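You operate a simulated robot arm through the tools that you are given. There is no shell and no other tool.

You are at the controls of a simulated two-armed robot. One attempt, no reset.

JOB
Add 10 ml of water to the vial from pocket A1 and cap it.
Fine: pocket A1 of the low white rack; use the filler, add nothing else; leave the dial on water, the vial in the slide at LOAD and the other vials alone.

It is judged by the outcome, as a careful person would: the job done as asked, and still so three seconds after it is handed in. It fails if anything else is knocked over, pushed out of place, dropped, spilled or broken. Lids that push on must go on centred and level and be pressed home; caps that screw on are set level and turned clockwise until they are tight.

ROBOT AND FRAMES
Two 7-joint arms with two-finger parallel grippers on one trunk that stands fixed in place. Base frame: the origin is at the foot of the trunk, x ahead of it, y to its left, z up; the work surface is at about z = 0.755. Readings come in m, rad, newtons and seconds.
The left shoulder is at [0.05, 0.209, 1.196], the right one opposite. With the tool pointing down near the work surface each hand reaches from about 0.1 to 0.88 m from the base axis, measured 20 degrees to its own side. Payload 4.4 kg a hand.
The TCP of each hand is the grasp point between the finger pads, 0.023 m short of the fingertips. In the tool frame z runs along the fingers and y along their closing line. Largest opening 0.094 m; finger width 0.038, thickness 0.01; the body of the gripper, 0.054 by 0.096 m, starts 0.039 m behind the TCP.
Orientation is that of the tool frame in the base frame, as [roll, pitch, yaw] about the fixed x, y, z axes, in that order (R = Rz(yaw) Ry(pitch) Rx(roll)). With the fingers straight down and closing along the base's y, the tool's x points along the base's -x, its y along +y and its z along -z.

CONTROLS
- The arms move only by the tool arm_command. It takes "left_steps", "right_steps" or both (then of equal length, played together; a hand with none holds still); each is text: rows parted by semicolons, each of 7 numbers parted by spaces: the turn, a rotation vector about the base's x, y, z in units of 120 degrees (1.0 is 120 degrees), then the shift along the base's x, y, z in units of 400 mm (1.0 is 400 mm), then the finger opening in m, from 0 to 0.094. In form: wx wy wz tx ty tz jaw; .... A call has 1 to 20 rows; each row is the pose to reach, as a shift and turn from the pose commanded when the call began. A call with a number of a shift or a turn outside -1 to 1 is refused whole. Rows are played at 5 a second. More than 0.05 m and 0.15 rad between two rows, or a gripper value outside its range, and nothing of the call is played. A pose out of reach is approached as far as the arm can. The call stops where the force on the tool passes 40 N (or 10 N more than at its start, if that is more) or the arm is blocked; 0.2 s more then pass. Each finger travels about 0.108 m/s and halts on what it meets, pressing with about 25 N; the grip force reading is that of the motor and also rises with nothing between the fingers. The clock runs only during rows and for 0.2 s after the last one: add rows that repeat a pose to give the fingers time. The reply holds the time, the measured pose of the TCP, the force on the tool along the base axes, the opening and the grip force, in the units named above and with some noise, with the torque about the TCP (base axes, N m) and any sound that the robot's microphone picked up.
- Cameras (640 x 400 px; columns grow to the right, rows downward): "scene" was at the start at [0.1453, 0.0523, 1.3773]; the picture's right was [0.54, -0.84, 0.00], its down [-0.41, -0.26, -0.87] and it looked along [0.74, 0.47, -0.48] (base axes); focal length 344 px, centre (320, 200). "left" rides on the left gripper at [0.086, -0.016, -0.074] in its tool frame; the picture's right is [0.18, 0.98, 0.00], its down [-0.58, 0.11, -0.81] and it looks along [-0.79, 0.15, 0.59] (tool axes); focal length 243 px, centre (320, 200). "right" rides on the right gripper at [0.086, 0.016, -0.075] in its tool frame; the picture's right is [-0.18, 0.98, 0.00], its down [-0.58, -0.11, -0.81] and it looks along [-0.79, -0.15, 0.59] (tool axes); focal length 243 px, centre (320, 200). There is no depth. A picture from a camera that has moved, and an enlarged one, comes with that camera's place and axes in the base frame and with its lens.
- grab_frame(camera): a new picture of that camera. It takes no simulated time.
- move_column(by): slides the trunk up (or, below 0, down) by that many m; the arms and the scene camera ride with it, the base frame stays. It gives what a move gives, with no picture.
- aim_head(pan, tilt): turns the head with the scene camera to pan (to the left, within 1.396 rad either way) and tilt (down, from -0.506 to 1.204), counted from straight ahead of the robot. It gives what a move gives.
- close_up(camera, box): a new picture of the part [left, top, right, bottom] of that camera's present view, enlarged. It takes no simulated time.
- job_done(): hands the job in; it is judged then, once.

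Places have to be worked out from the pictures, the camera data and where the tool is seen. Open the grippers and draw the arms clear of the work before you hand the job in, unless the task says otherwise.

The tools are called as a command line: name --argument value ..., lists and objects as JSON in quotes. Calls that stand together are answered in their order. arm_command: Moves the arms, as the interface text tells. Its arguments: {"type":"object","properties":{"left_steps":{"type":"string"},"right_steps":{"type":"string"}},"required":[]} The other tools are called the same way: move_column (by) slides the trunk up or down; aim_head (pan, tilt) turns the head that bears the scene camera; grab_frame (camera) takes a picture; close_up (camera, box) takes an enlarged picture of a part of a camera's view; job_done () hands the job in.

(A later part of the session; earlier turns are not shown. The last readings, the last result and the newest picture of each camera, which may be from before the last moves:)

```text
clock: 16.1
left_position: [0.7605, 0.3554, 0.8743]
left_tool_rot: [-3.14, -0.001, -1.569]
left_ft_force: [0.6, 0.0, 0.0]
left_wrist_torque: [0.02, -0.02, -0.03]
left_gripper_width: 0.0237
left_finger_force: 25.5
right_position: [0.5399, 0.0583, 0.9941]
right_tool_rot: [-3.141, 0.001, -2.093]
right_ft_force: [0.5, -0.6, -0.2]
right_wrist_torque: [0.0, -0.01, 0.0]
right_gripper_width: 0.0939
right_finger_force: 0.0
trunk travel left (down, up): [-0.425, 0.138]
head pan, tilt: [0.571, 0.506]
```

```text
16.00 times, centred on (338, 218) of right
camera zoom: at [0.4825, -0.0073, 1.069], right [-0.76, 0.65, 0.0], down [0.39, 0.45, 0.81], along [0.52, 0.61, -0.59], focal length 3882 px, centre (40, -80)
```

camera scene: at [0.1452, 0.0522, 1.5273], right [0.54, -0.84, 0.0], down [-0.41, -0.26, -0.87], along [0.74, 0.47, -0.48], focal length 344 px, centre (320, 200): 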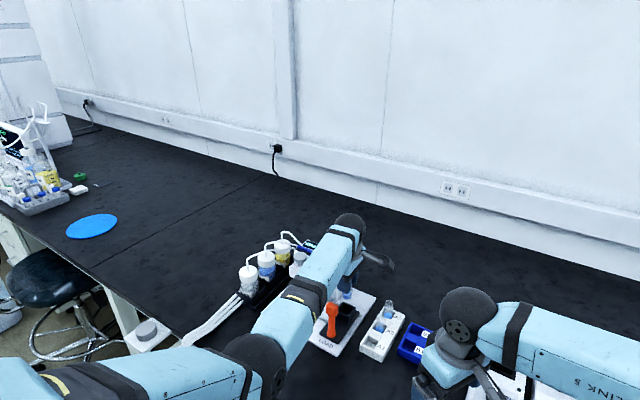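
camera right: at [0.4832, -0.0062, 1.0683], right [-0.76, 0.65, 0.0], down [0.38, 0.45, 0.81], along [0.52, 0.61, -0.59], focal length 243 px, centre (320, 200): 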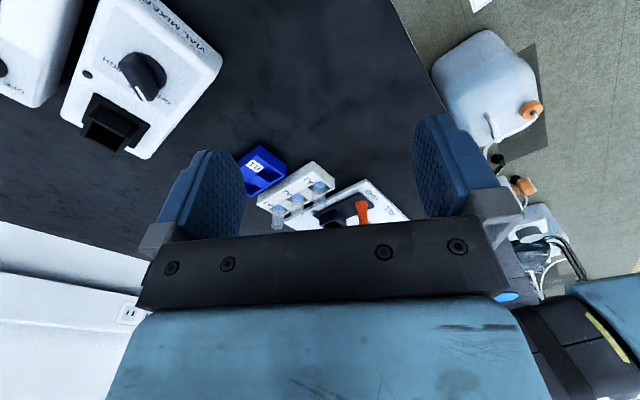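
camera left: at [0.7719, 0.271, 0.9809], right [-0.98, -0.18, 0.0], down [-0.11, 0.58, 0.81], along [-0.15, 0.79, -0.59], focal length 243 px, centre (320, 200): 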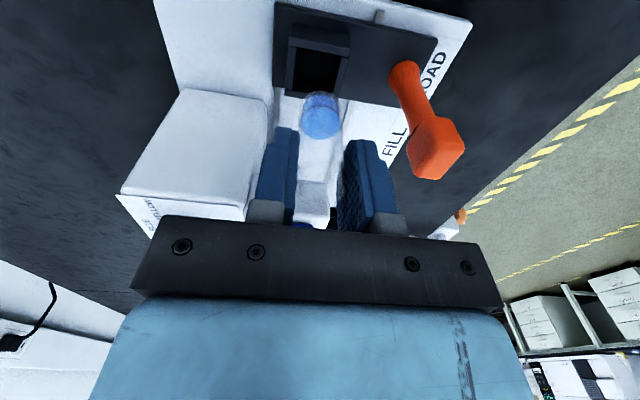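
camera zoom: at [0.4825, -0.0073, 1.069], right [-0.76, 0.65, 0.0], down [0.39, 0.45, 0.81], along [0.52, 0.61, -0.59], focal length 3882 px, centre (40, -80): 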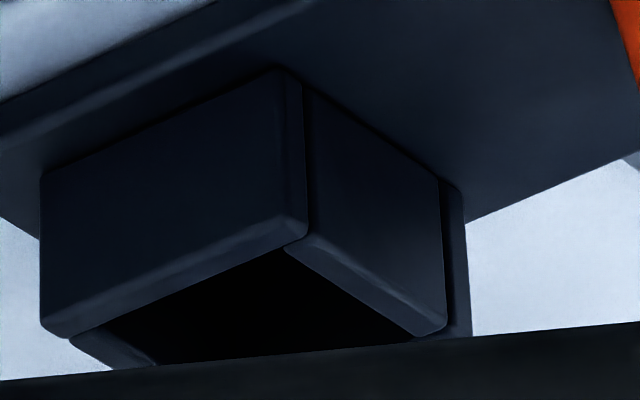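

Combining the views: the rim is lower than I assumed (z ≈ 0.80) and the socket centre is about (0.7585, 0.3595). I shift the vial +4 mm in y and −1 mm in x, lower by 8 mm, and re-check.

arm_command --left_steps "0 0 0 -0.003 0.01 0 0.018; 0 0 0 -0.003 0.01 -0.01 0.018; 0 0 0 -0.003 0.01 -0.02 0.018; 0 0 0 -0.003 0.01 -0.02 0.018"

close_up --camera "scene" --box '[344, 298, 369, 325]'

close_up --camera "left" --box '[280, 60, 370, 130]'

```text
clock: 17.1
left_position: [0.7573, 0.3591, 0.8661]
left_tool_rot: [-3.141, 0.002, -1.572]
left_ft_force: [0.6, 1.1, 0.2]
left_wrist_torque: [-0.05, -0.01, -0.03]
left_gripper_width: 0.024
left_finger_force: 25.0
right_position: [0.5406, 0.0593, 0.993]
right_tool_rot: [3.141, 0.0, -2.095]
right_ft_force: [-0.2, 0.1, -0.7]
right_wrist_torque: [0.02, -0.01, 0.02]
right_gripper_width: 0.0941
right_finger_force: 0.1
trunk travel left (down, up): [-0.425, 0.138]
head pan, tilt: [0.571, 0.506]
```

```text
14.81 times, centred on (356, 312) of scene
camera zoom: at [0.1452, 0.0523, 1.5273], right [0.54, -0.84, 0.0], down [-0.41, -0.26, -0.87], along [0.74, 0.47, -0.48], focal length 5095 px, centre (-221, -1452)
```

zoom: 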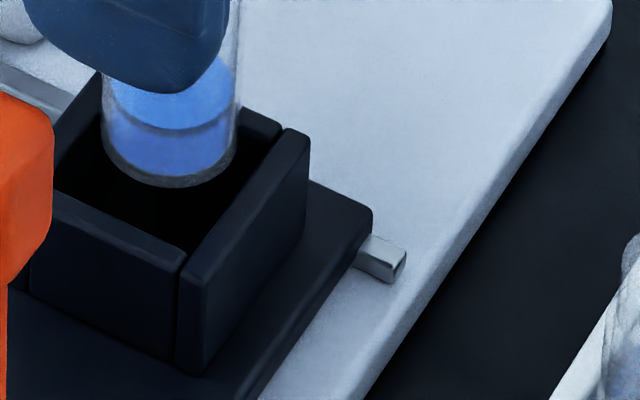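

```text
5.71 times, centred on (325, 95) of left
camera zoom: at [0.774, 0.2722, 0.9406], right [-0.98, -0.18, 0.0], down [-0.11, 0.58, 0.81], along [-0.15, 0.79, -0.59], focal length 1386 px, centre (291, 800)
```

zoom: 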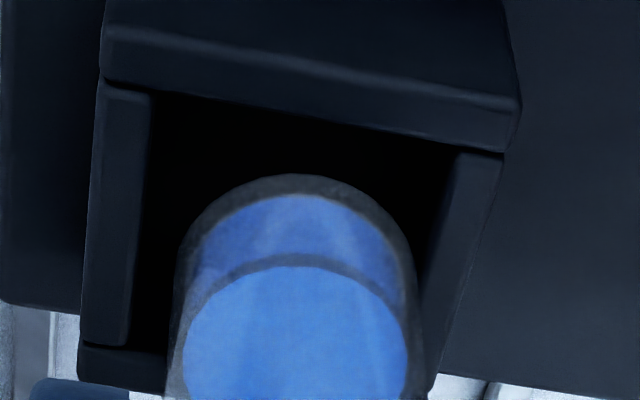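

Nearly centred; a small +1 mm in x and +1.5 mm in y remains. I apply that and lower the vial bottom into the opening.

arm_command --left_steps "0 0 0 0.002 0.0035 0 0.018; 0 0 0 0.002 0.0035 -0.01 0.018; 0 0 0 0.002 0.0035 -0.02 0.018; 0 0 0 0.002 0.0035 -0.03 0.018; 0 0 0 0.002 0.0035 -0.03 0.018"

close_up --camera "scene" --box '[344, 298, 369, 325]'

close_up --camera "left" --box '[280, 60, 370, 130]'

```text
clock: 18.4
left_position: [0.7593, 0.3607, 0.8552]
left_tool_rot: [-3.141, 0.0, -1.571]
left_ft_force: [-0.1, -0.5, -0.1]
left_wrist_torque: [0.04, -0.02, 0.02]
left_gripper_width: 0.0241
left_finger_force: 25.1
right_position: [0.542, 0.059, 0.9941]
right_tool_rot: [-3.141, -0.001, -2.095]
right_ft_force: [0.0, -0.2, 0.6]
right_wrist_torque: [-0.02, -0.03, 0.05]
right_gripper_width: 0.0938
right_finger_force: 0.1
trunk travel left (down, up): [-0.425, 0.138]
head pan, tilt: [0.571, 0.506]
```

```text
14.81 times, centred on (356, 312) of scene
camera zoom: at [0.1453, 0.0523, 1.5273], right [0.54, -0.84, 0.0], down [-0.41, -0.26, -0.87], along [0.74, 0.47, -0.48], focal length 5095 px, centre (-221, -1452)
```

zoom: 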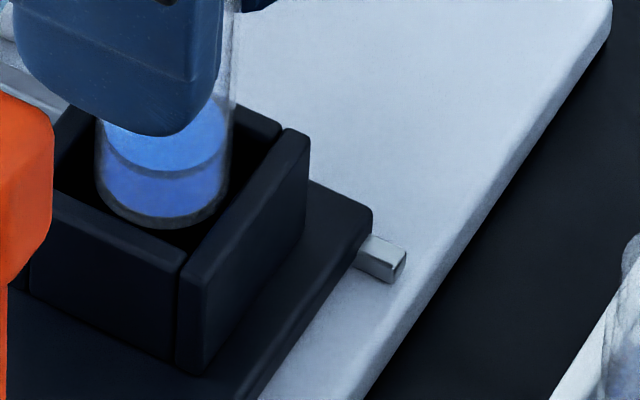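

```text
5.71 times, centred on (325, 95) of left
camera zoom: at [0.7746, 0.2736, 0.9288], right [-0.98, -0.18, 0.0], down [-0.11, 0.58, 0.81], along [-0.15, 0.79, -0.59], focal length 1386 px, centre (291, 800)
```

zoom: 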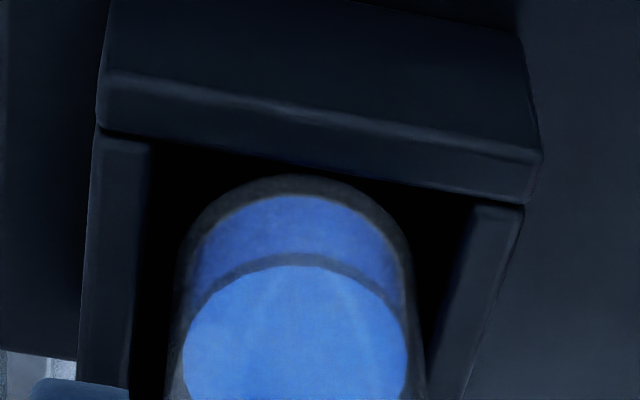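

The vial is now entering centred with free space all round. I keep lowering in small steps and watch the force.

arm_command --left_steps "0 0 0 0 0 -0.01 0.018; 0 0 0 0 0 -0.02 0.018; 0 0 0 0 0 -0.03 0.018; 0 0 0 0 0 -0.03 0.018"

arm_command --left_steps "0 0 0 0 0 -0.005 0.018; 0 0 0 0 0 -0.01 0.018; 0 0 0 0 0 -0.01 0.018"

close_up --camera "scene" --box '[330, 285, 370, 325]'

close_up --camera "left" --box '[270, 60, 370, 200]'

```text
clock: 19.4
left_position: [0.7607, 0.3602, 0.8427]
left_tool_rot: [3.141, -0.001, -1.57]
left_ft_force: [0.5, 0.2, -0.3]
left_wrist_torque: [0.01, -0.03, 0.02]
left_gripper_width: 0.0239
left_finger_force: 24.7
right_position: [0.5399, 0.0588, 0.9946]
right_tool_rot: [-3.141, 0.0, -2.094]
right_ft_force: [-1.1, 0.1, -0.2]
right_wrist_torque: [0.02, 0.02, 0.04]
right_gripper_width: 0.094
right_finger_force: 0.1
trunk travel left (down, up): [-0.425, 0.138]
head pan, tilt: [0.571, 0.506]
```

```text
clock: 20.1
left_position: [0.7593, 0.3612, 0.8392]
left_tool_rot: [-3.141, 0.001, -1.572]
left_ft_force: [0.0, 0.0, -0.4]
left_wrist_torque: [0.0, 0.04, 0.03]
left_gripper_width: 0.0241
left_finger_force: 25.1
right_position: [0.5411, 0.0595, 0.9951]
right_tool_rot: [3.14, 0.0, -2.095]
right_ft_force: [-0.5, 0.2, 0.3]
right_wrist_torque: [0.01, -0.01, 0.02]
right_gripper_width: 0.0938
right_finger_force: 0.1
trunk travel left (down, up): [-0.425, 0.138]
head pan, tilt: [0.571, 0.506]
```

```text
10.00 times, centred on (350, 305) of scene
camera zoom: at [0.1453, 0.0524, 1.5273], right [0.54, -0.84, 0.0], down [-0.41, -0.26, -0.87], along [0.74, 0.47, -0.48], focal length 3439 px, centre (20, -850)
```

zoom: 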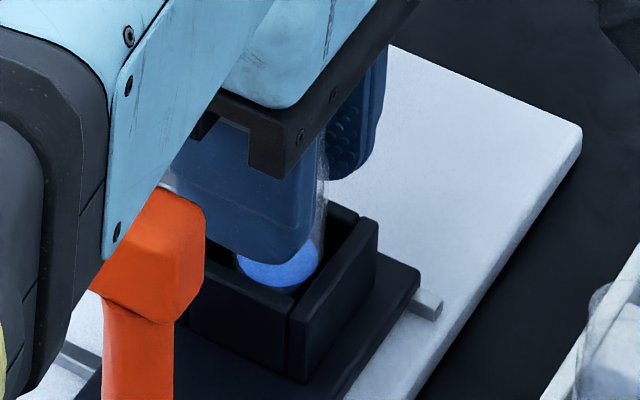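

```text
2.86 times, centred on (320, 130) of left
camera zoom: at [0.7749, 0.2738, 0.9126], right [-0.98, -0.18, 0.0], down [-0.11, 0.58, 0.81], along [-0.15, 0.79, -0.59], focal length 693 px, centre (320, 400)
```

zoom: 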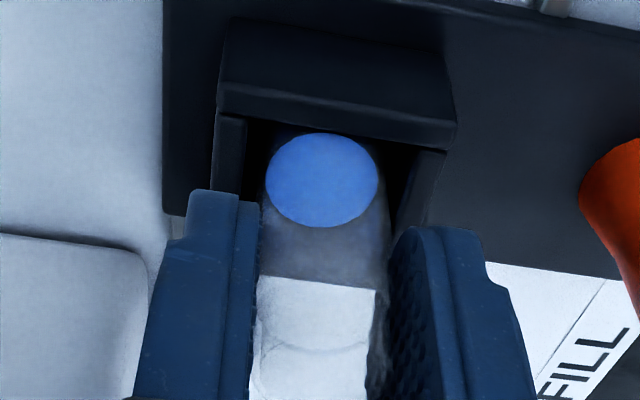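

No contact yet at TCP z = 0.839. I continue in 2 mm steps.

arm_command --left_steps "0 0 0 0 0 -0.005 0.018; 0 0 0 0 0 -0.005 0.018"

arm_command --left_steps "0 0 0 0 0 -0.005 0.018; 0 0 0 0 0 -0.005 0.018"

close_up --camera "left" --box '[270, 60, 370, 200]'

```text
clock: 20.8
left_position: [0.7598, 0.3621, 0.837]
left_tool_rot: [-3.142, 0.001, -1.572]
left_ft_force: [-0.2, 0.3, 0.0]
left_wrist_torque: [0.0, -0.02, -0.01]
left_gripper_width: 0.024
left_finger_force: 25.0
right_position: [0.54, 0.0588, 0.9956]
right_tool_rot: [3.141, 0.001, -2.094]
right_ft_force: [-0.1, -0.3, -0.7]
right_wrist_torque: [-0.04, -0.04, 0.0]
right_gripper_width: 0.0941
right_finger_force: 0.0
trunk travel left (down, up): [-0.425, 0.138]
head pan, tilt: [0.571, 0.506]
```

```text
clock: 21.4
left_position: [0.7591, 0.3606, 0.836]
left_tool_rot: [-3.141, 0.0, -1.571]
left_ft_force: [-0.5, 0.1, 0.3]
left_wrist_torque: [0.0, 0.0, 0.0]
left_gripper_width: 0.0239
left_finger_force: 24.3
right_position: [0.541, 0.0589, 0.994]
right_tool_rot: [-3.141, 0.001, -2.095]
right_ft_force: [-0.5, 0.9, -0.1]
right_wrist_torque: [-0.01, -0.01, 0.02]
right_gripper_width: 0.0939
right_finger_force: 0.1
trunk travel left (down, up): [-0.425, 0.138]
head pan, tilt: [0.571, 0.506]
```

```text
2.86 times, centred on (320, 130) of left
camera zoom: at [0.7742, 0.2736, 0.9085], right [-0.98, -0.18, 0.0], down [-0.11, 0.58, 0.81], along [-0.15, 0.79, -0.59], focal length 693 px, centre (320, 400)
```

zoom: 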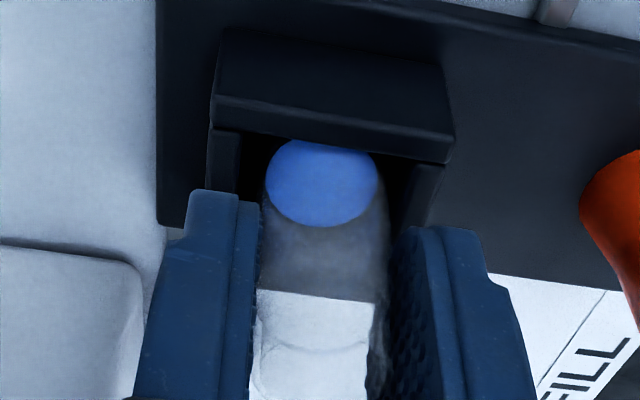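

Still no contact; I take further 2 mm steps.

arm_command --left_steps "0 0 0 0 0 -0.005 0.018; 0 0 0 0 0 -0.005 0.018"

arm_command --left_steps "0 0 0 0 0 -0.005 0.018; 0 0 0 0 0 -0.005 0.018"

close_up --camera "left" --box '[270, 60, 370, 200]'

close_up --camera "scene" --box '[330, 285, 370, 325]'

```text
clock: 21.9
left_position: [0.7597, 0.3598, 0.8329]
left_tool_rot: [-3.141, 0.001, -1.571]
left_ft_force: [-0.5, 0.9, 6.3]
left_wrist_torque: [0.04, 0.04, 0.0]
left_gripper_width: 0.0238
left_finger_force: 25.3
right_position: [0.5407, 0.0593, 0.9954]
right_tool_rot: [3.141, 0.001, -2.097]
right_ft_force: [0.7, 0.3, 0.4]
right_wrist_torque: [0.03, 0.01, 0.01]
right_gripper_width: 0.0941
right_finger_force: 0.0
trunk travel left (down, up): [-0.425, 0.138]
head pan, tilt: [0.571, 0.506]
```

```text
clock: 22.6
left_position: [0.7595, 0.3606, 0.8326]
left_tool_rot: [-3.139, 0.002, -1.571]
left_ft_force: [-0.9, 2.1, 11.9]
left_wrist_torque: [0.05, 0.16, 0.01]
left_gripper_width: 0.0237
left_finger_force: 24.7
right_position: [0.5397, 0.0588, 0.9939]
right_tool_rot: [-3.139, 0.002, -2.093]
right_ft_force: [0.6, -0.4, -0.3]
right_wrist_torque: [0.01, 0.0, -0.02]
right_gripper_width: 0.094
right_finger_force: 0.0
trunk travel left (down, up): [-0.425, 0.138]
head pan, tilt: [0.571, 0.506]
```

```text
2.86 times, centred on (320, 130) of left
camera zoom: at [0.774, 0.2732, 0.9066], right [-0.98, -0.18, 0.0], down [-0.11, 0.58, 0.81], along [-0.15, 0.79, -0.59], focal length 693 px, centre (320, 400)
```

zoom: 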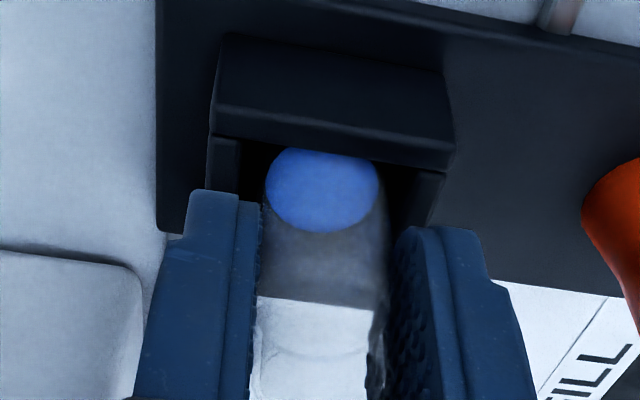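

```text
10.00 times, centred on (350, 305) of scene
camera zoom: at [0.1435, 0.0516, 1.5276], right [0.54, -0.84, 0.0], down [-0.41, -0.26, -0.88], along [0.74, 0.47, -0.48], focal length 3439 px, centre (20, -850)
```

zoom: 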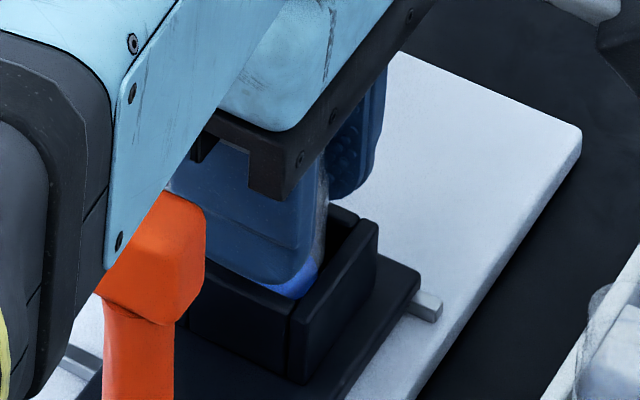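

Force rose to 12 N, so the vial bottom is on the socket floor. I ease up 1 mm, open the fingers slowly, and then check before lifting away.

arm_command --left_steps "0 0 0 0 0 0.004 0.018; 0 0 0 0 0 0.004 0.024; 0 0 0 0 0 0.004 0.028; 0 0 0 0 0 0.004 0.036; 0 0 0 0 0 0.004 0.044; 0 0 0 0 0 0.004 0.048; 0 0 0 0 0 0.004 0.048"

close_up --camera "left" --box '[260, 60, 380, 200]'

close_up --camera "scene" --box '[330, 285, 370, 325]'

```text
clock: 24.1
left_position: [0.7597, 0.3613, 0.8326]
left_tool_rot: [3.141, 0.0, -1.57]
left_ft_force: [-0.3, 0.1, 1.0]
left_wrist_torque: [-0.02, -0.01, 0.03]
left_gripper_width: 0.0481
left_finger_force: 0.1
right_position: [0.541, 0.0598, 0.9937]
right_tool_rot: [-3.141, 0.001, -2.095]
right_ft_force: [0.1, -1.1, 0.2]
right_wrist_torque: [-0.03, -0.02, 0.0]
right_gripper_width: 0.0938
right_finger_force: 0.2
trunk travel left (down, up): [-0.425, 0.138]
head pan, tilt: [0.571, 0.506]
```

```text
2.86 times, centred on (320, 130) of left
camera zoom: at [0.7747, 0.2739, 0.9058], right [-0.98, -0.18, 0.0], down [-0.11, 0.58, 0.81], along [-0.15, 0.79, -0.59], focal length 693 px, centre (320, 400)
```

zoom: 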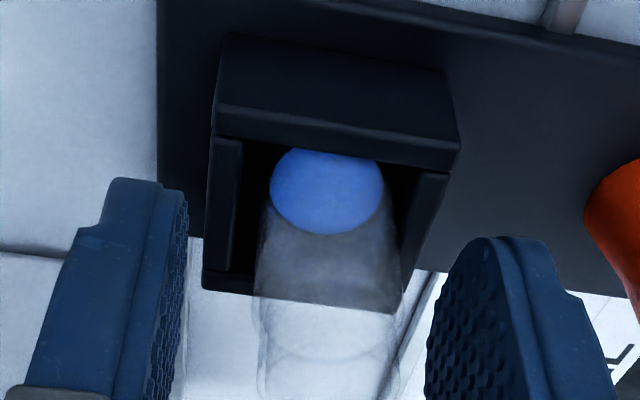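

```text
10.00 times, centred on (350, 305) of scene
camera zoom: at [0.1454, 0.0524, 1.5273], right [0.54, -0.84, 0.0], down [-0.41, -0.26, -0.87], along [0.74, 0.47, -0.48], focal length 3439 px, centre (20, -850)
```

zoom: 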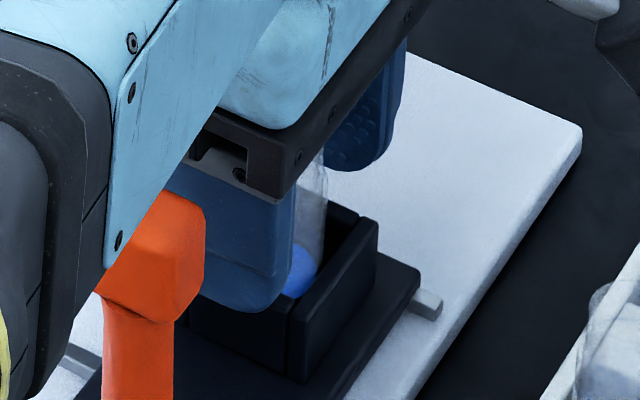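

The vial stands upright in the socket. I lift straight up to about z = 0.97, then look again.

arm_command --left_steps "0 0 0 0 0 0.05 0.048; 0 0 0 0 0 0.1 0.048; 0 0 0 0 0 0.17 0.048; 0 0 0 0 0 0.25 0.048; 0 0 0 0 0 0.35 0.048; 0 0 0 0 -0.1 0.37 0.048; 0 0 0 0 -0.2 0.37 0.048; 0 0 0 0 -0.3 0.37 0.048"

grab_frame --camera "left"

close_up --camera "scene" --box '[240, 210, 390, 360]'

```text
clock: 25.9
left_position: [0.7602, 0.2388, 0.9818]
left_tool_rot: [-3.141, 0.002, -1.571]
left_ft_force: [0.0, -0.7, -0.1]
left_wrist_torque: [0.0, 0.01, 0.02]
left_gripper_width: 0.0479
left_finger_force: 0.1
right_position: [0.5406, 0.0583, 0.9948]
right_tool_rot: [3.14, 0.002, -2.095]
right_ft_force: [-0.1, -0.7, -0.7]
right_wrist_torque: [-0.03, -0.03, 0.01]
right_gripper_width: 0.0939
right_finger_force: 0.1
trunk travel left (down, up): [-0.425, 0.138]
head pan, tilt: [0.571, 0.506]
```

```text
taken
camera left: at [0.7756, 0.1524, 1.0563], right [-0.98, -0.18, 0.0], down [-0.11, 0.58, 0.81], along [-0.15, 0.79, -0.59], focal length 243 px, centre (320, 200)
```

left: 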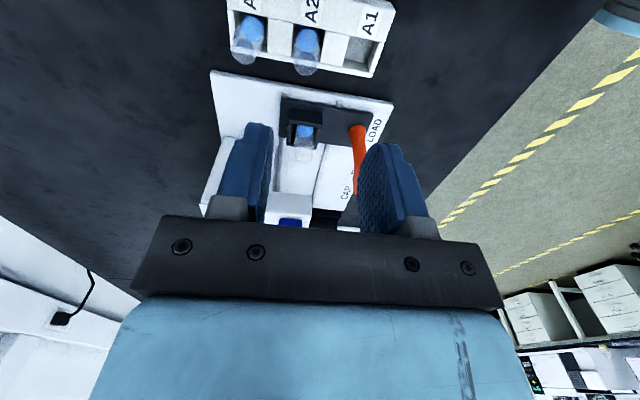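

```text
2.67 times, centred on (315, 285) of scene
camera zoom: at [0.1452, 0.0511, 1.5274], right [0.54, -0.84, 0.0], down [-0.41, -0.26, -0.88], along [0.74, 0.47, -0.48], focal length 917 px, centre (333, -27)
```

zoom: 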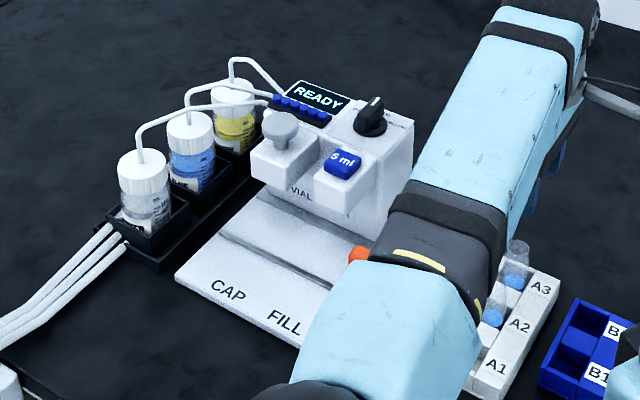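

I check the dial's setting and the display closely.

close_up --camera "scene" --box '[300, 235, 345, 265]'

close_up --camera "scene" --box '[290, 240, 340, 280]'

```text
13.33 times, centred on (322, 250) of scene
camera zoom: at [0.1452, 0.0511, 1.5274], right [0.54, -0.84, 0.0], down [-0.41, -0.26, -0.88], along [0.74, 0.47, -0.48], focal length 4585 px, centre (287, -467)
```

zoom: 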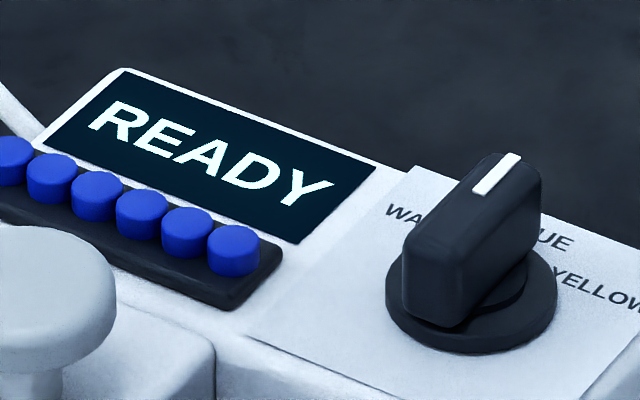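

```text
10.00 times, centred on (315, 260) of scene
camera zoom: at [0.1452, 0.0511, 1.5274], right [0.54, -0.84, 0.0], down [-0.41, -0.26, -0.88], along [0.74, 0.47, -0.48], focal length 3439 px, centre (370, -400)
```

zoom: 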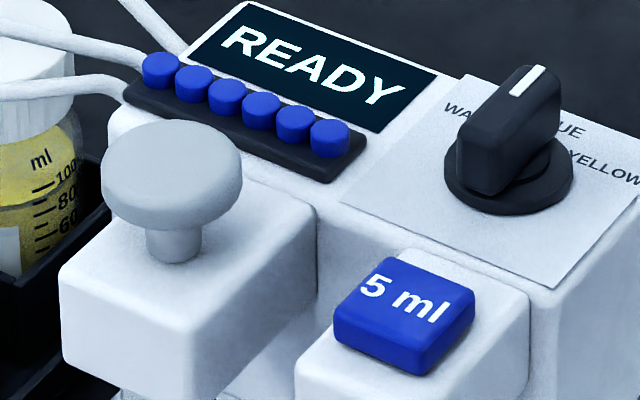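

The pointer seems to aim straight away from me (+x), possibly at BLUE rather than WATER, since "WA…" is on its left and "…UE" just behind it. I need a view from above, so I turn the left hand back and look at the dial from the front.

arm_command --left_steps "0 0 -0.0625 -0.029 0.042 0.05 0.048; 0 0 -0.125 -0.058 0.084 0.1 0.048; 0 0 -0.1875 -0.0875 0.126 0.15 0.048; 0 0 -0.25 -0.117 0.168 0.2 0.06; 0 0 -0.3125 -0.146 0.21 0.25 0.07; 0 0 -0.375 -0.175 0.2515 0.3 0.08; 0 0 -0.4375 -0.204 0.293 0.345 0.094; 0 0 -0.5 -0.233 0.335 0.345 0.094; 0 0 -0.5625 -0.2625 0.377 0.345 0.094; 0 0 -0.625 -0.292 0.419 0.345 0.094; 0 0 -0.6875 -0.321 0.461 0.345 0.094; 0 0 -0.75 -0.35 0.503 0.345 0.094; 0 0 -0.75 -0.35 0.503 0.345 0.094"

grab_frame --camera "left"

grab_frame --camera "scene"

```text
clock: 28.8
left_position: [0.6219, 0.4408, 1.1187]
left_tool_rot: [-3.14, 0.0, 3.139]
left_ft_force: [1.0, -0.7, 0.4]
left_wrist_torque: [0.0, 0.02, 0.06]
left_gripper_width: 0.0941
left_finger_force: 0.0
right_position: [0.5397, 0.0583, 0.9935]
right_tool_rot: [-3.141, -0.001, -2.094]
right_ft_force: [0.4, -0.5, 0.6]
right_wrist_torque: [-0.03, -0.01, 0.0]
right_gripper_width: 0.0939
right_finger_force: 0.0
trunk travel left (down, up): [-0.425, 0.138]
head pan, tilt: [0.571, 0.506]
```

```text
taken
camera left: at [0.5336, 0.4247, 1.1924], right [-0.18, 0.98, 0.0], down [0.58, 0.11, 0.81], along [0.79, 0.15, -0.59], focal length 243 px, centre (320, 200)
```

left: 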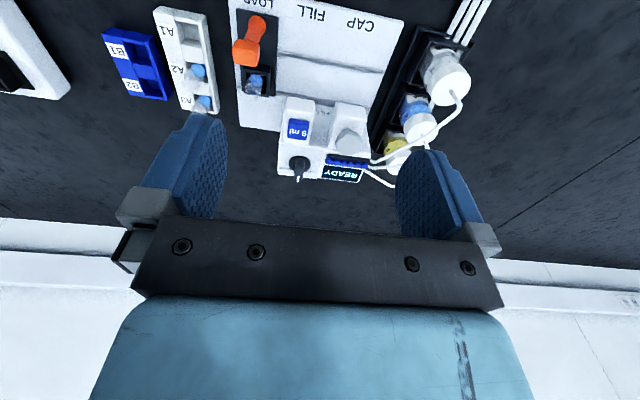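

```text
taken
camera scene: at [0.1454, 0.0522, 1.5273], right [0.54, -0.84, 0.0], down [-0.41, -0.26, -0.87], along [0.74, 0.47, -0.48], focal length 344 px, centre (320, 200)
```

scene: 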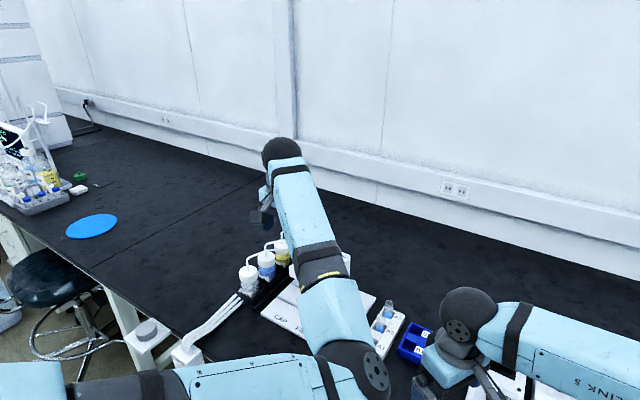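

The filler's top is in view; I enlarge the dial and the slide.

close_up --camera "left" --box '[270, 140, 380, 195]'

close_up --camera "left" --box '[275, 145, 335, 190]'

close_up --camera "left" --box '[225, 0, 405, 190]'

```text
5.82 times, centred on (325, 168) of left
camera zoom: at [0.5336, 0.4247, 1.1924], right [-0.18, 0.98, 0.0], down [0.58, 0.11, 0.81], along [0.79, 0.15, -0.59], focal length 1412 px, centre (291, 389)
```

zoom: 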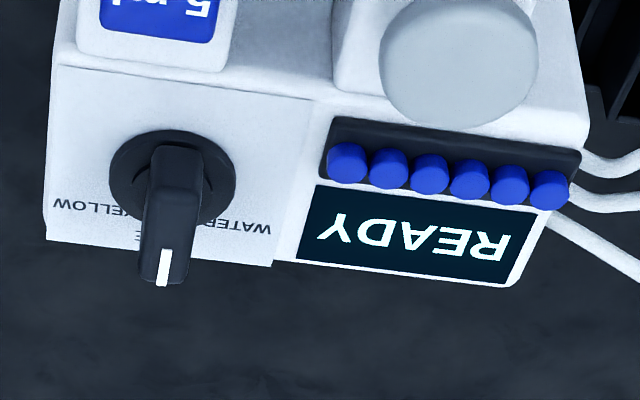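

```text
8.89 times, centred on (305, 168) of left
camera zoom: at [0.5336, 0.4247, 1.1924], right [-0.18, 0.98, 0.0], down [0.58, 0.11, 0.81], along [0.79, 0.15, -0.59], focal length 2157 px, centre (453, 489)
```

zoom: 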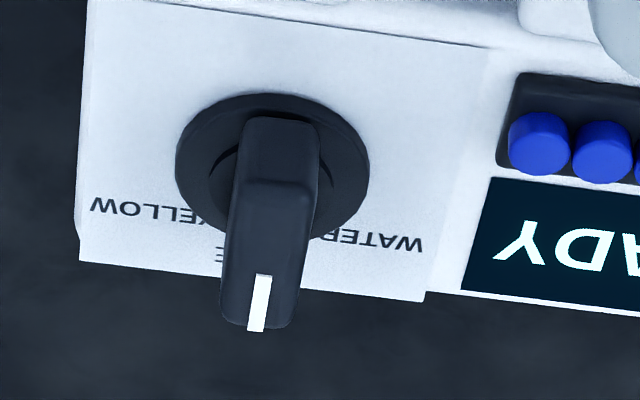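

```text
2.11 times, centred on (315, 95) of left
camera zoom: at [0.5336, 0.4247, 1.1924], right [-0.18, 0.98, 0.0], down [0.58, 0.11, 0.81], along [0.79, 0.15, -0.59], focal length 511 px, centre (330, 421)
```

zoom: 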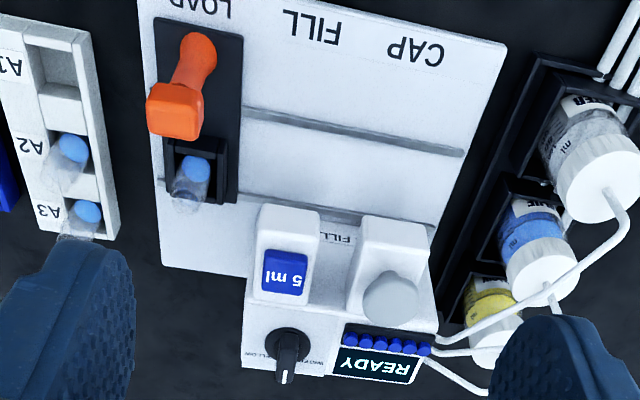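

The labels read WATER (toward +y), BLUE (middle) and YELLOW (toward −y), and the pointer is on BLUE, so I must turn the dial about 45–50° counter-clockwise to WATER before filling. I measure its axis at (0.832, 0.4455), with the handle top at z ≈ 0.923. I lower the trunk slightly and approach with the tool tilted 20° to stay in reach.

move_column --by -0.05

arm_command --left_steps "0 -0.028 0 0.0875 0.002 0 0.08; 0 -0.056 0 0.175 0.004 0 0.07; 0 -0.084 0 0.2625 0.006 -0.02 0.06; 0 -0.112 0 0.35 0.008 -0.05 0.05; 0 -0.14 0 0.4375 0.01 -0.09 0.045; 0 -0.1667 0 0.525 0.012 -0.13 0.04; 0 -0.1667 0 0.525 0.012 -0.13 0.04"

grab_frame --camera "left"

grab_frame --camera "scene"

```text
clock: 29.7
left_position: [0.6206, 0.4412, 1.0704]
left_tool_rot: [3.142, 0.0, -3.14]
left_ft_force: [0.0, 0.1, 1.0]
left_wrist_torque: [0.01, 0.0, -0.04]
left_gripper_width: 0.094
left_finger_force: 0.0
right_position: [0.5397, 0.0588, 0.9442]
right_tool_rot: [3.141, 0.001, -2.096]
right_ft_force: [-0.2, 0.1, 0.4]
right_wrist_torque: [0.06, 0.01, -0.01]
right_gripper_width: 0.094
right_finger_force: 0.1
trunk travel left (down, up): [-0.375, 0.188]
head pan, tilt: [0.571, 0.506]
```

```text
clock: 31.3
left_position: [0.8307, 0.4435, 1.016]
left_tool_rot: [3.141, 0.352, -3.141]
left_ft_force: [-0.8, -0.1, 0.0]
left_wrist_torque: [0.01, -0.02, -0.02]
left_gripper_width: 0.0401
left_finger_force: 0.1
right_position: [0.5409, 0.0589, 0.9436]
right_tool_rot: [-3.14, -0.002, -2.094]
right_ft_force: [0.1, 0.2, -0.3]
right_wrist_torque: [0.0, 0.01, 0.02]
right_gripper_width: 0.0941
right_finger_force: 0.0
trunk travel left (down, up): [-0.375, 0.188]
head pan, tilt: [0.571, 0.506]
```

```text
taken
camera left: at [0.7227, 0.4275, 1.0556], right [-0.17, 0.98, -0.06], down [0.27, 0.11, 0.96], along [0.95, 0.15, -0.28], focal length 243 px, centre (320, 200)
```

left: 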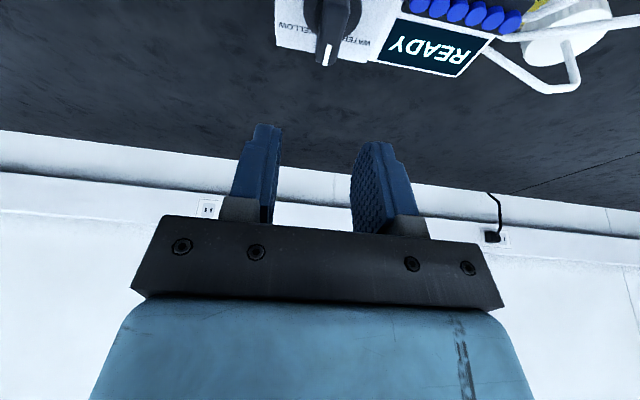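

```text
taken
camera scene: at [0.1447, 0.0519, 1.4774], right [0.54, -0.84, 0.0], down [-0.41, -0.26, -0.88], along [0.74, 0.47, -0.48], focal length 344 px, centre (320, 200)
```

scene: 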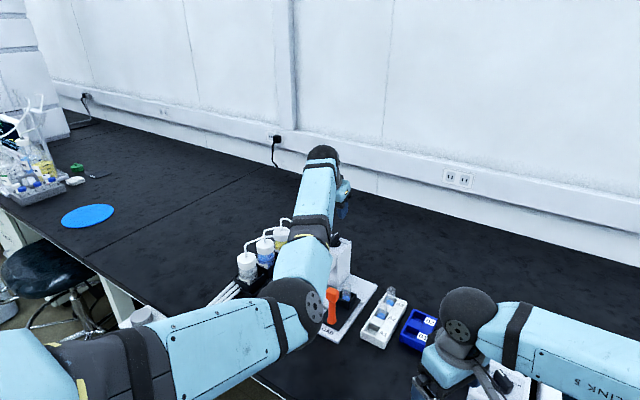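

The hand is above the dial and in reach. I enlarge to refine the alignment.

close_up --camera "left" --box '[260, 0, 400, 90]'

close_up --camera "scene" --box '[310, 150, 380, 310]'

```text
4.44 times, centred on (330, 45) of left
camera zoom: at [0.7227, 0.4275, 1.0556], right [-0.17, 0.98, -0.06], down [0.27, 0.11, 0.96], along [0.95, 0.15, -0.28], focal length 1078 px, centre (276, 889)
```

zoom: 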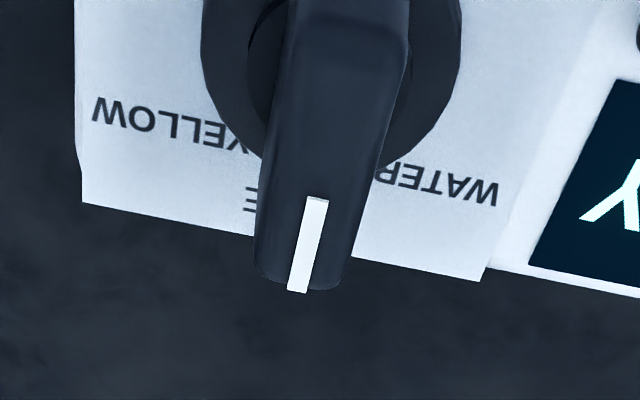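

```text
2.50 times, centred on (345, 230) of scene
camera zoom: at [0.1447, 0.0519, 1.4774], right [0.54, -0.84, 0.0], down [-0.41, -0.26, -0.88], along [0.74, 0.47, -0.48], focal length 860 px, centre (258, 125)
```

zoom: 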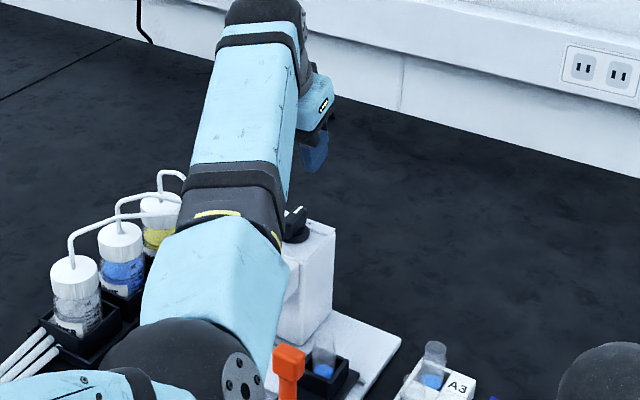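

The handle lies along x at y ≈ 0.4448, and WATER sits at about 45° from it. I lower to just above the handle.

arm_command --left_steps "0 0 0 0.003 0.003 -0.05 0.04; 0 0 0 0.003 0.003 -0.1 0.04; 0 0 0 0.003 0.003 -0.14 0.04; 0 0 0 0.003 0.003 -0.16 0.036; 0 0 0 0.003 0.003 -0.16 0.036"

grab_frame --camera "left"

close_up --camera "scene" --box '[300, 180, 380, 260]'

```text
clock: 32.5
left_position: [0.8332, 0.4473, 0.9512]
left_tool_rot: [3.141, 0.349, 3.142]
left_ft_force: [-0.5, -1.0, 0.1]
left_wrist_torque: [-0.01, -0.03, 0.01]
left_gripper_width: 0.036
left_finger_force: 0.0
right_position: [0.541, 0.0597, 0.9447]
right_tool_rot: [3.141, 0.001, -2.095]
right_ft_force: [-0.2, 0.0, -0.1]
right_wrist_torque: [-0.02, -0.04, -0.01]
right_gripper_width: 0.094
right_finger_force: 0.0
trunk travel left (down, up): [-0.375, 0.188]
head pan, tilt: [0.571, 0.506]
```

```text
taken
camera left: at [0.7247, 0.4306, 0.9915], right [-0.17, 0.98, -0.06], down [0.27, 0.11, 0.96], along [0.95, 0.15, -0.28], focal length 243 px, centre (320, 200)
```

left: 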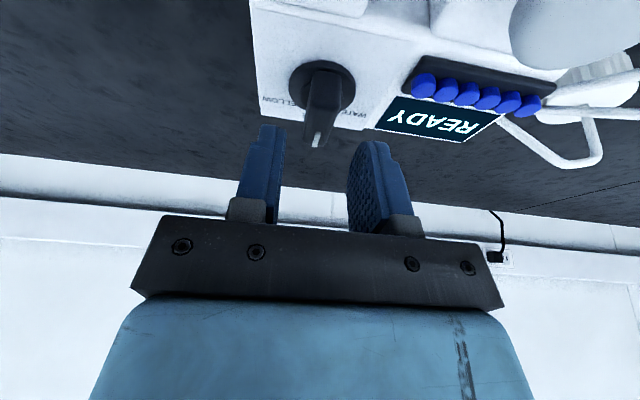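

```text
5.00 times, centred on (340, 220) of scene
camera zoom: at [0.1452, 0.0523, 1.4773], right [0.54, -0.84, 0.0], down [-0.41, -0.26, -0.87], along [0.74, 0.47, -0.48], focal length 1720 px, centre (220, 100)
```

zoom: 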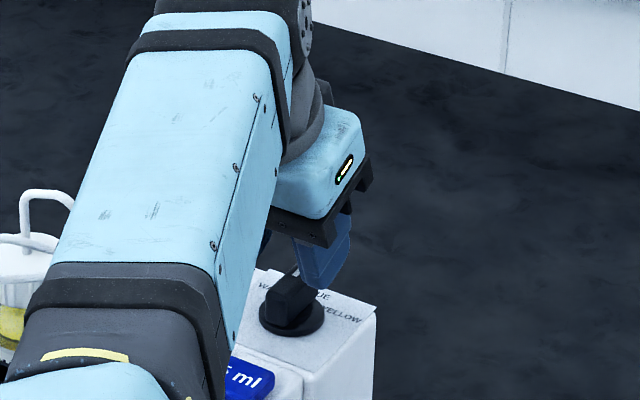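

The handle lies between the fingers. I shift 1.5 mm in −y and lower around it.

arm_command --left_steps "0 0 0 0 -0.004 -0.01 0.036; 0 0 0 0 -0.004 -0.025 0.036; 0 0 0 0 -0.004 -0.043 0.036; 0 0 0 0 -0.004 -0.043 0.036"

close_up --camera "left" --box '[230, 40, 430, 220]'

close_up --camera "scene" --box '[320, 190, 370, 250]'

```text
clock: 33.5
left_position: [0.8325, 0.4463, 0.9359]
left_tool_rot: [3.141, 0.351, -3.14]
left_ft_force: [-0.2, 0.0, -0.1]
left_wrist_torque: [0.03, 0.01, -0.01]
left_gripper_width: 0.0361
left_finger_force: 0.1
right_position: [0.5407, 0.058, 0.9424]
right_tool_rot: [-3.142, 0.0, -2.094]
right_ft_force: [0.7, 0.5, -0.6]
right_wrist_torque: [0.0, 0.01, 0.02]
right_gripper_width: 0.094
right_finger_force: 0.0
trunk travel left (down, up): [-0.375, 0.188]
head pan, tilt: [0.571, 0.506]
```

```text
2.22 times, centred on (330, 130) of left
camera zoom: at [0.7248, 0.4289, 0.9742], right [-0.17, 0.98, -0.06], down [0.27, 0.11, 0.96], along [0.95, 0.15, -0.28], focal length 539 px, centre (298, 356)
```

zoom: 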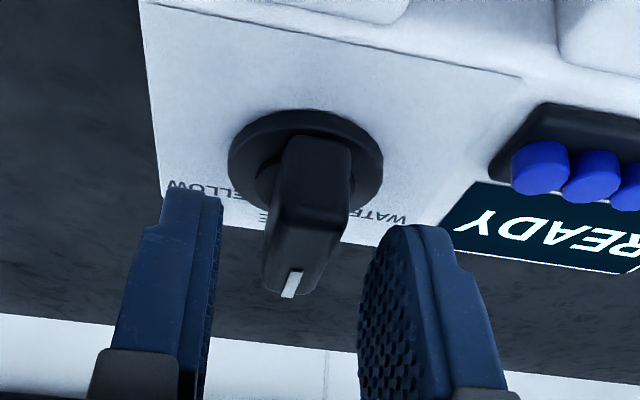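

```text
6.67 times, centred on (345, 220) of scene
camera zoom: at [0.1452, 0.0522, 1.4773], right [0.54, -0.84, 0.0], down [-0.41, -0.26, -0.87], along [0.74, 0.47, -0.48], focal length 2293 px, centre (153, 67)
```

zoom: 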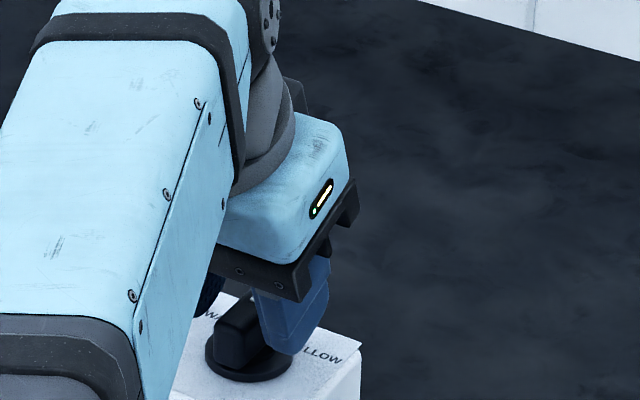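

The fingers straddle the handle. I close on it.

arm_command --left_steps "0 0 0 0 0 0 0.028; 0 0 0 0 0 0 0.02; 0 0 0 0 0 0 0.014; 0 0 0 0 0 0 0.008; 0 0 0 0 0 0 0.008; 0 0 0 0 0 0 0.008"

close_up --camera "left" --box '[230, 40, 430, 220]'

```text
clock: 34.9
left_position: [0.8331, 0.4459, 0.9338]
left_tool_rot: [3.141, 0.349, 3.14]
left_ft_force: [-0.7, 0.1, -0.2]
left_wrist_torque: [0.06, 0.09, -0.01]
left_gripper_width: 0.0148
left_finger_force: 44.5
right_position: [0.5415, 0.0585, 0.9442]
right_tool_rot: [3.14, 0.001, -2.096]
right_ft_force: [0.3, 0.5, 0.7]
right_wrist_torque: [0.0, 0.0, 0.0]
right_gripper_width: 0.0939
right_finger_force: 0.0
trunk travel left (down, up): [-0.375, 0.188]
head pan, tilt: [0.571, 0.506]
```

```text
2.22 times, centred on (330, 130) of left
camera zoom: at [0.7249, 0.4292, 0.9742], right [-0.17, 0.98, -0.06], down [0.27, 0.11, 0.96], along [0.95, 0.15, -0.28], focal length 539 px, centre (298, 356)
```

zoom: 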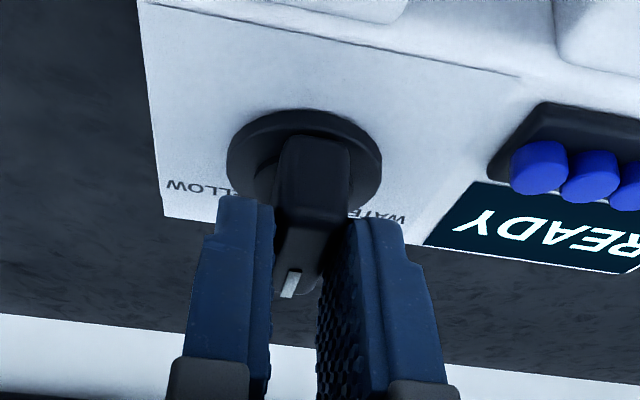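

The handle is gripped at 15 mm. I turn 45° counter-clockwise about the vertical axis in small steps.

arm_command --left_steps "0 0 0.055 0 0 0 0.008; 0 0 0.11 0 0 0 0.008; 0 0 0.165 0 0 0 0.008; 0 0 0.22 0 0 0 0.008; 0 0 0.275 0 0 0 0.008; 0 0 0.33 0 0 0 0.008; 0 0 0.375 0 0 0 0.008; 0 0 0.375 0 0 0 0.008"

close_up --camera "left" --box '[230, 20, 430, 220]'

close_up --camera "scene" --box '[310, 180, 380, 260]'

```text
clock: 36.7
left_position: [0.8351, 0.4415, 0.9338]
left_tool_rot: [3.139, 0.346, -2.357]
left_ft_force: [16.3, -26.8, -4.5]
left_wrist_torque: [-0.98, -0.04, -0.18]
left_gripper_width: 0.0149
left_finger_force: 44.6
right_position: [0.5421, 0.0583, 0.9419]
right_tool_rot: [3.138, 0.002, -2.094]
right_ft_force: [0.1, -0.6, -0.1]
right_wrist_torque: [0.0, 0.02, -0.01]
right_gripper_width: 0.094
right_finger_force: 0.1
trunk travel left (down, up): [-0.375, 0.188]
head pan, tilt: [0.571, 0.506]
```

```text
2.00 times, centred on (330, 120) of left
camera zoom: at [0.7693, 0.3545, 0.9744], right [-0.82, 0.57, -0.06], down [0.12, 0.27, 0.96], along [0.56, 0.77, -0.29], focal length 485 px, centre (300, 360)
```

zoom: 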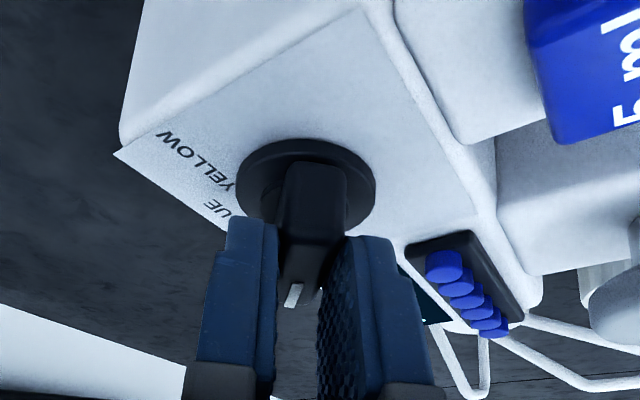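

```text
5.00 times, centred on (345, 220) of scene
camera zoom: at [0.1479, 0.0495, 1.4771], right [0.54, -0.84, 0.0], down [-0.41, -0.26, -0.87], along [0.74, 0.47, -0.49], focal length 1720 px, centre (195, 100)
```

zoom: 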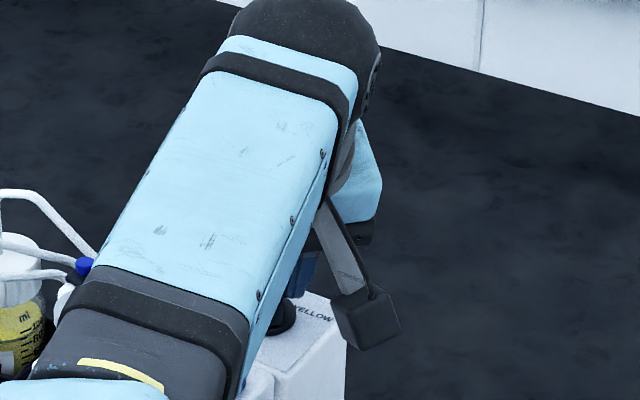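

The dial turned 45°, with some side force because my grip was slightly off its axis. I ease that off toward the measured position, then open a little.

arm_command --left_steps "0 0 0 0.003 -0.005 0 0.008; 0 0 0 0.006 -0.01 0 0.008; 0 0 0 0.006 -0.01 0 0.008"

```text
clock: 37.5
left_position: [0.8346, 0.4428, 0.9334]
left_tool_rot: [3.139, 0.348, -2.355]
left_ft_force: [-1.2, -13.9, -2.5]
left_wrist_torque: [-1.0, 0.9, -0.01]
left_gripper_width: 0.0148
left_finger_force: 45.3
right_position: [0.5408, 0.0591, 0.9427]
right_tool_rot: [3.141, -0.001, -2.096]
right_ft_force: [0.2, -0.8, 0.3]
right_wrist_torque: [0.0, 0.0, 0.0]
right_gripper_width: 0.0939
right_finger_force: 0.0
trunk travel left (down, up): [-0.375, 0.188]
head pan, tilt: [0.571, 0.506]
```

Some −y force remains; I ease a further 2 mm and then open slowly.

arm_command --left_steps "0 0 0 0 -0.006 0 0.008; 0 0 0 0 -0.006 0 0.008"

arm_command --left_steps "0 0 0 0 0 0 0.014; 0 0 0 0 0 0 0.018; 0 0 0 0 0 0 0.024; 0 0 0 0 0 0 0.03; 0 0 0 0 0 0 0.03"

close_up --camera "left" --box '[230, 20, 430, 220]'

```text
clock: 38.1
left_position: [0.8348, 0.4425, 0.9343]
left_tool_rot: [3.139, 0.349, -2.354]
left_ft_force: [-4.9, 1.4, -6.4]
left_wrist_torque: [-0.64, 0.9, 0.04]
left_gripper_width: 0.0149
left_finger_force: 45.0
right_position: [0.5404, 0.0588, 0.9436]
right_tool_rot: [3.141, 0.001, -2.095]
right_ft_force: [-0.8, -0.3, -0.3]
right_wrist_torque: [0.0, 0.0, -0.02]
right_gripper_width: 0.0941
right_finger_force: 0.0
trunk travel left (down, up): [-0.375, 0.188]
head pan, tilt: [0.571, 0.506]
```

```text
clock: 39.3
left_position: [0.8347, 0.4392, 0.9341]
left_tool_rot: [-3.141, 0.349, -2.356]
left_ft_force: [0.5, 0.2, 0.2]
left_wrist_torque: [0.03, -0.03, 0.01]
left_gripper_width: 0.0296
left_finger_force: 0.0
right_position: [0.541, 0.0585, 0.945]
right_tool_rot: [3.14, 0.0, -2.093]
right_ft_force: [0.3, -0.9, -1.0]
right_wrist_torque: [0.02, -0.01, -0.02]
right_gripper_width: 0.0939
right_finger_force: 0.1
trunk travel left (down, up): [-0.375, 0.188]
head pan, tilt: [0.571, 0.506]
```

```text
2.00 times, centred on (330, 120) of left
camera zoom: at [0.7697, 0.3521, 0.9754], right [-0.82, 0.57, -0.06], down [0.11, 0.27, 0.96], along [0.56, 0.77, -0.28], focal length 485 px, centre (300, 360)
```

zoom: 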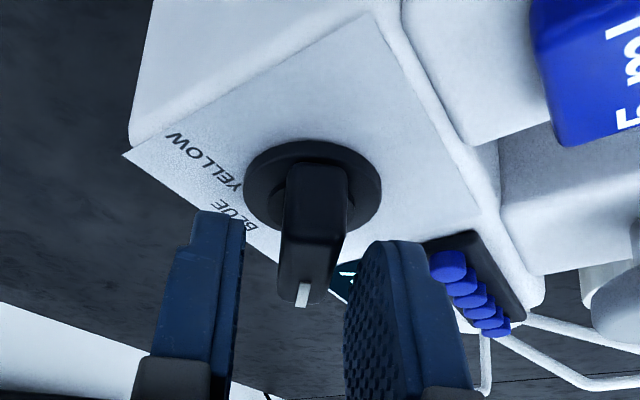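

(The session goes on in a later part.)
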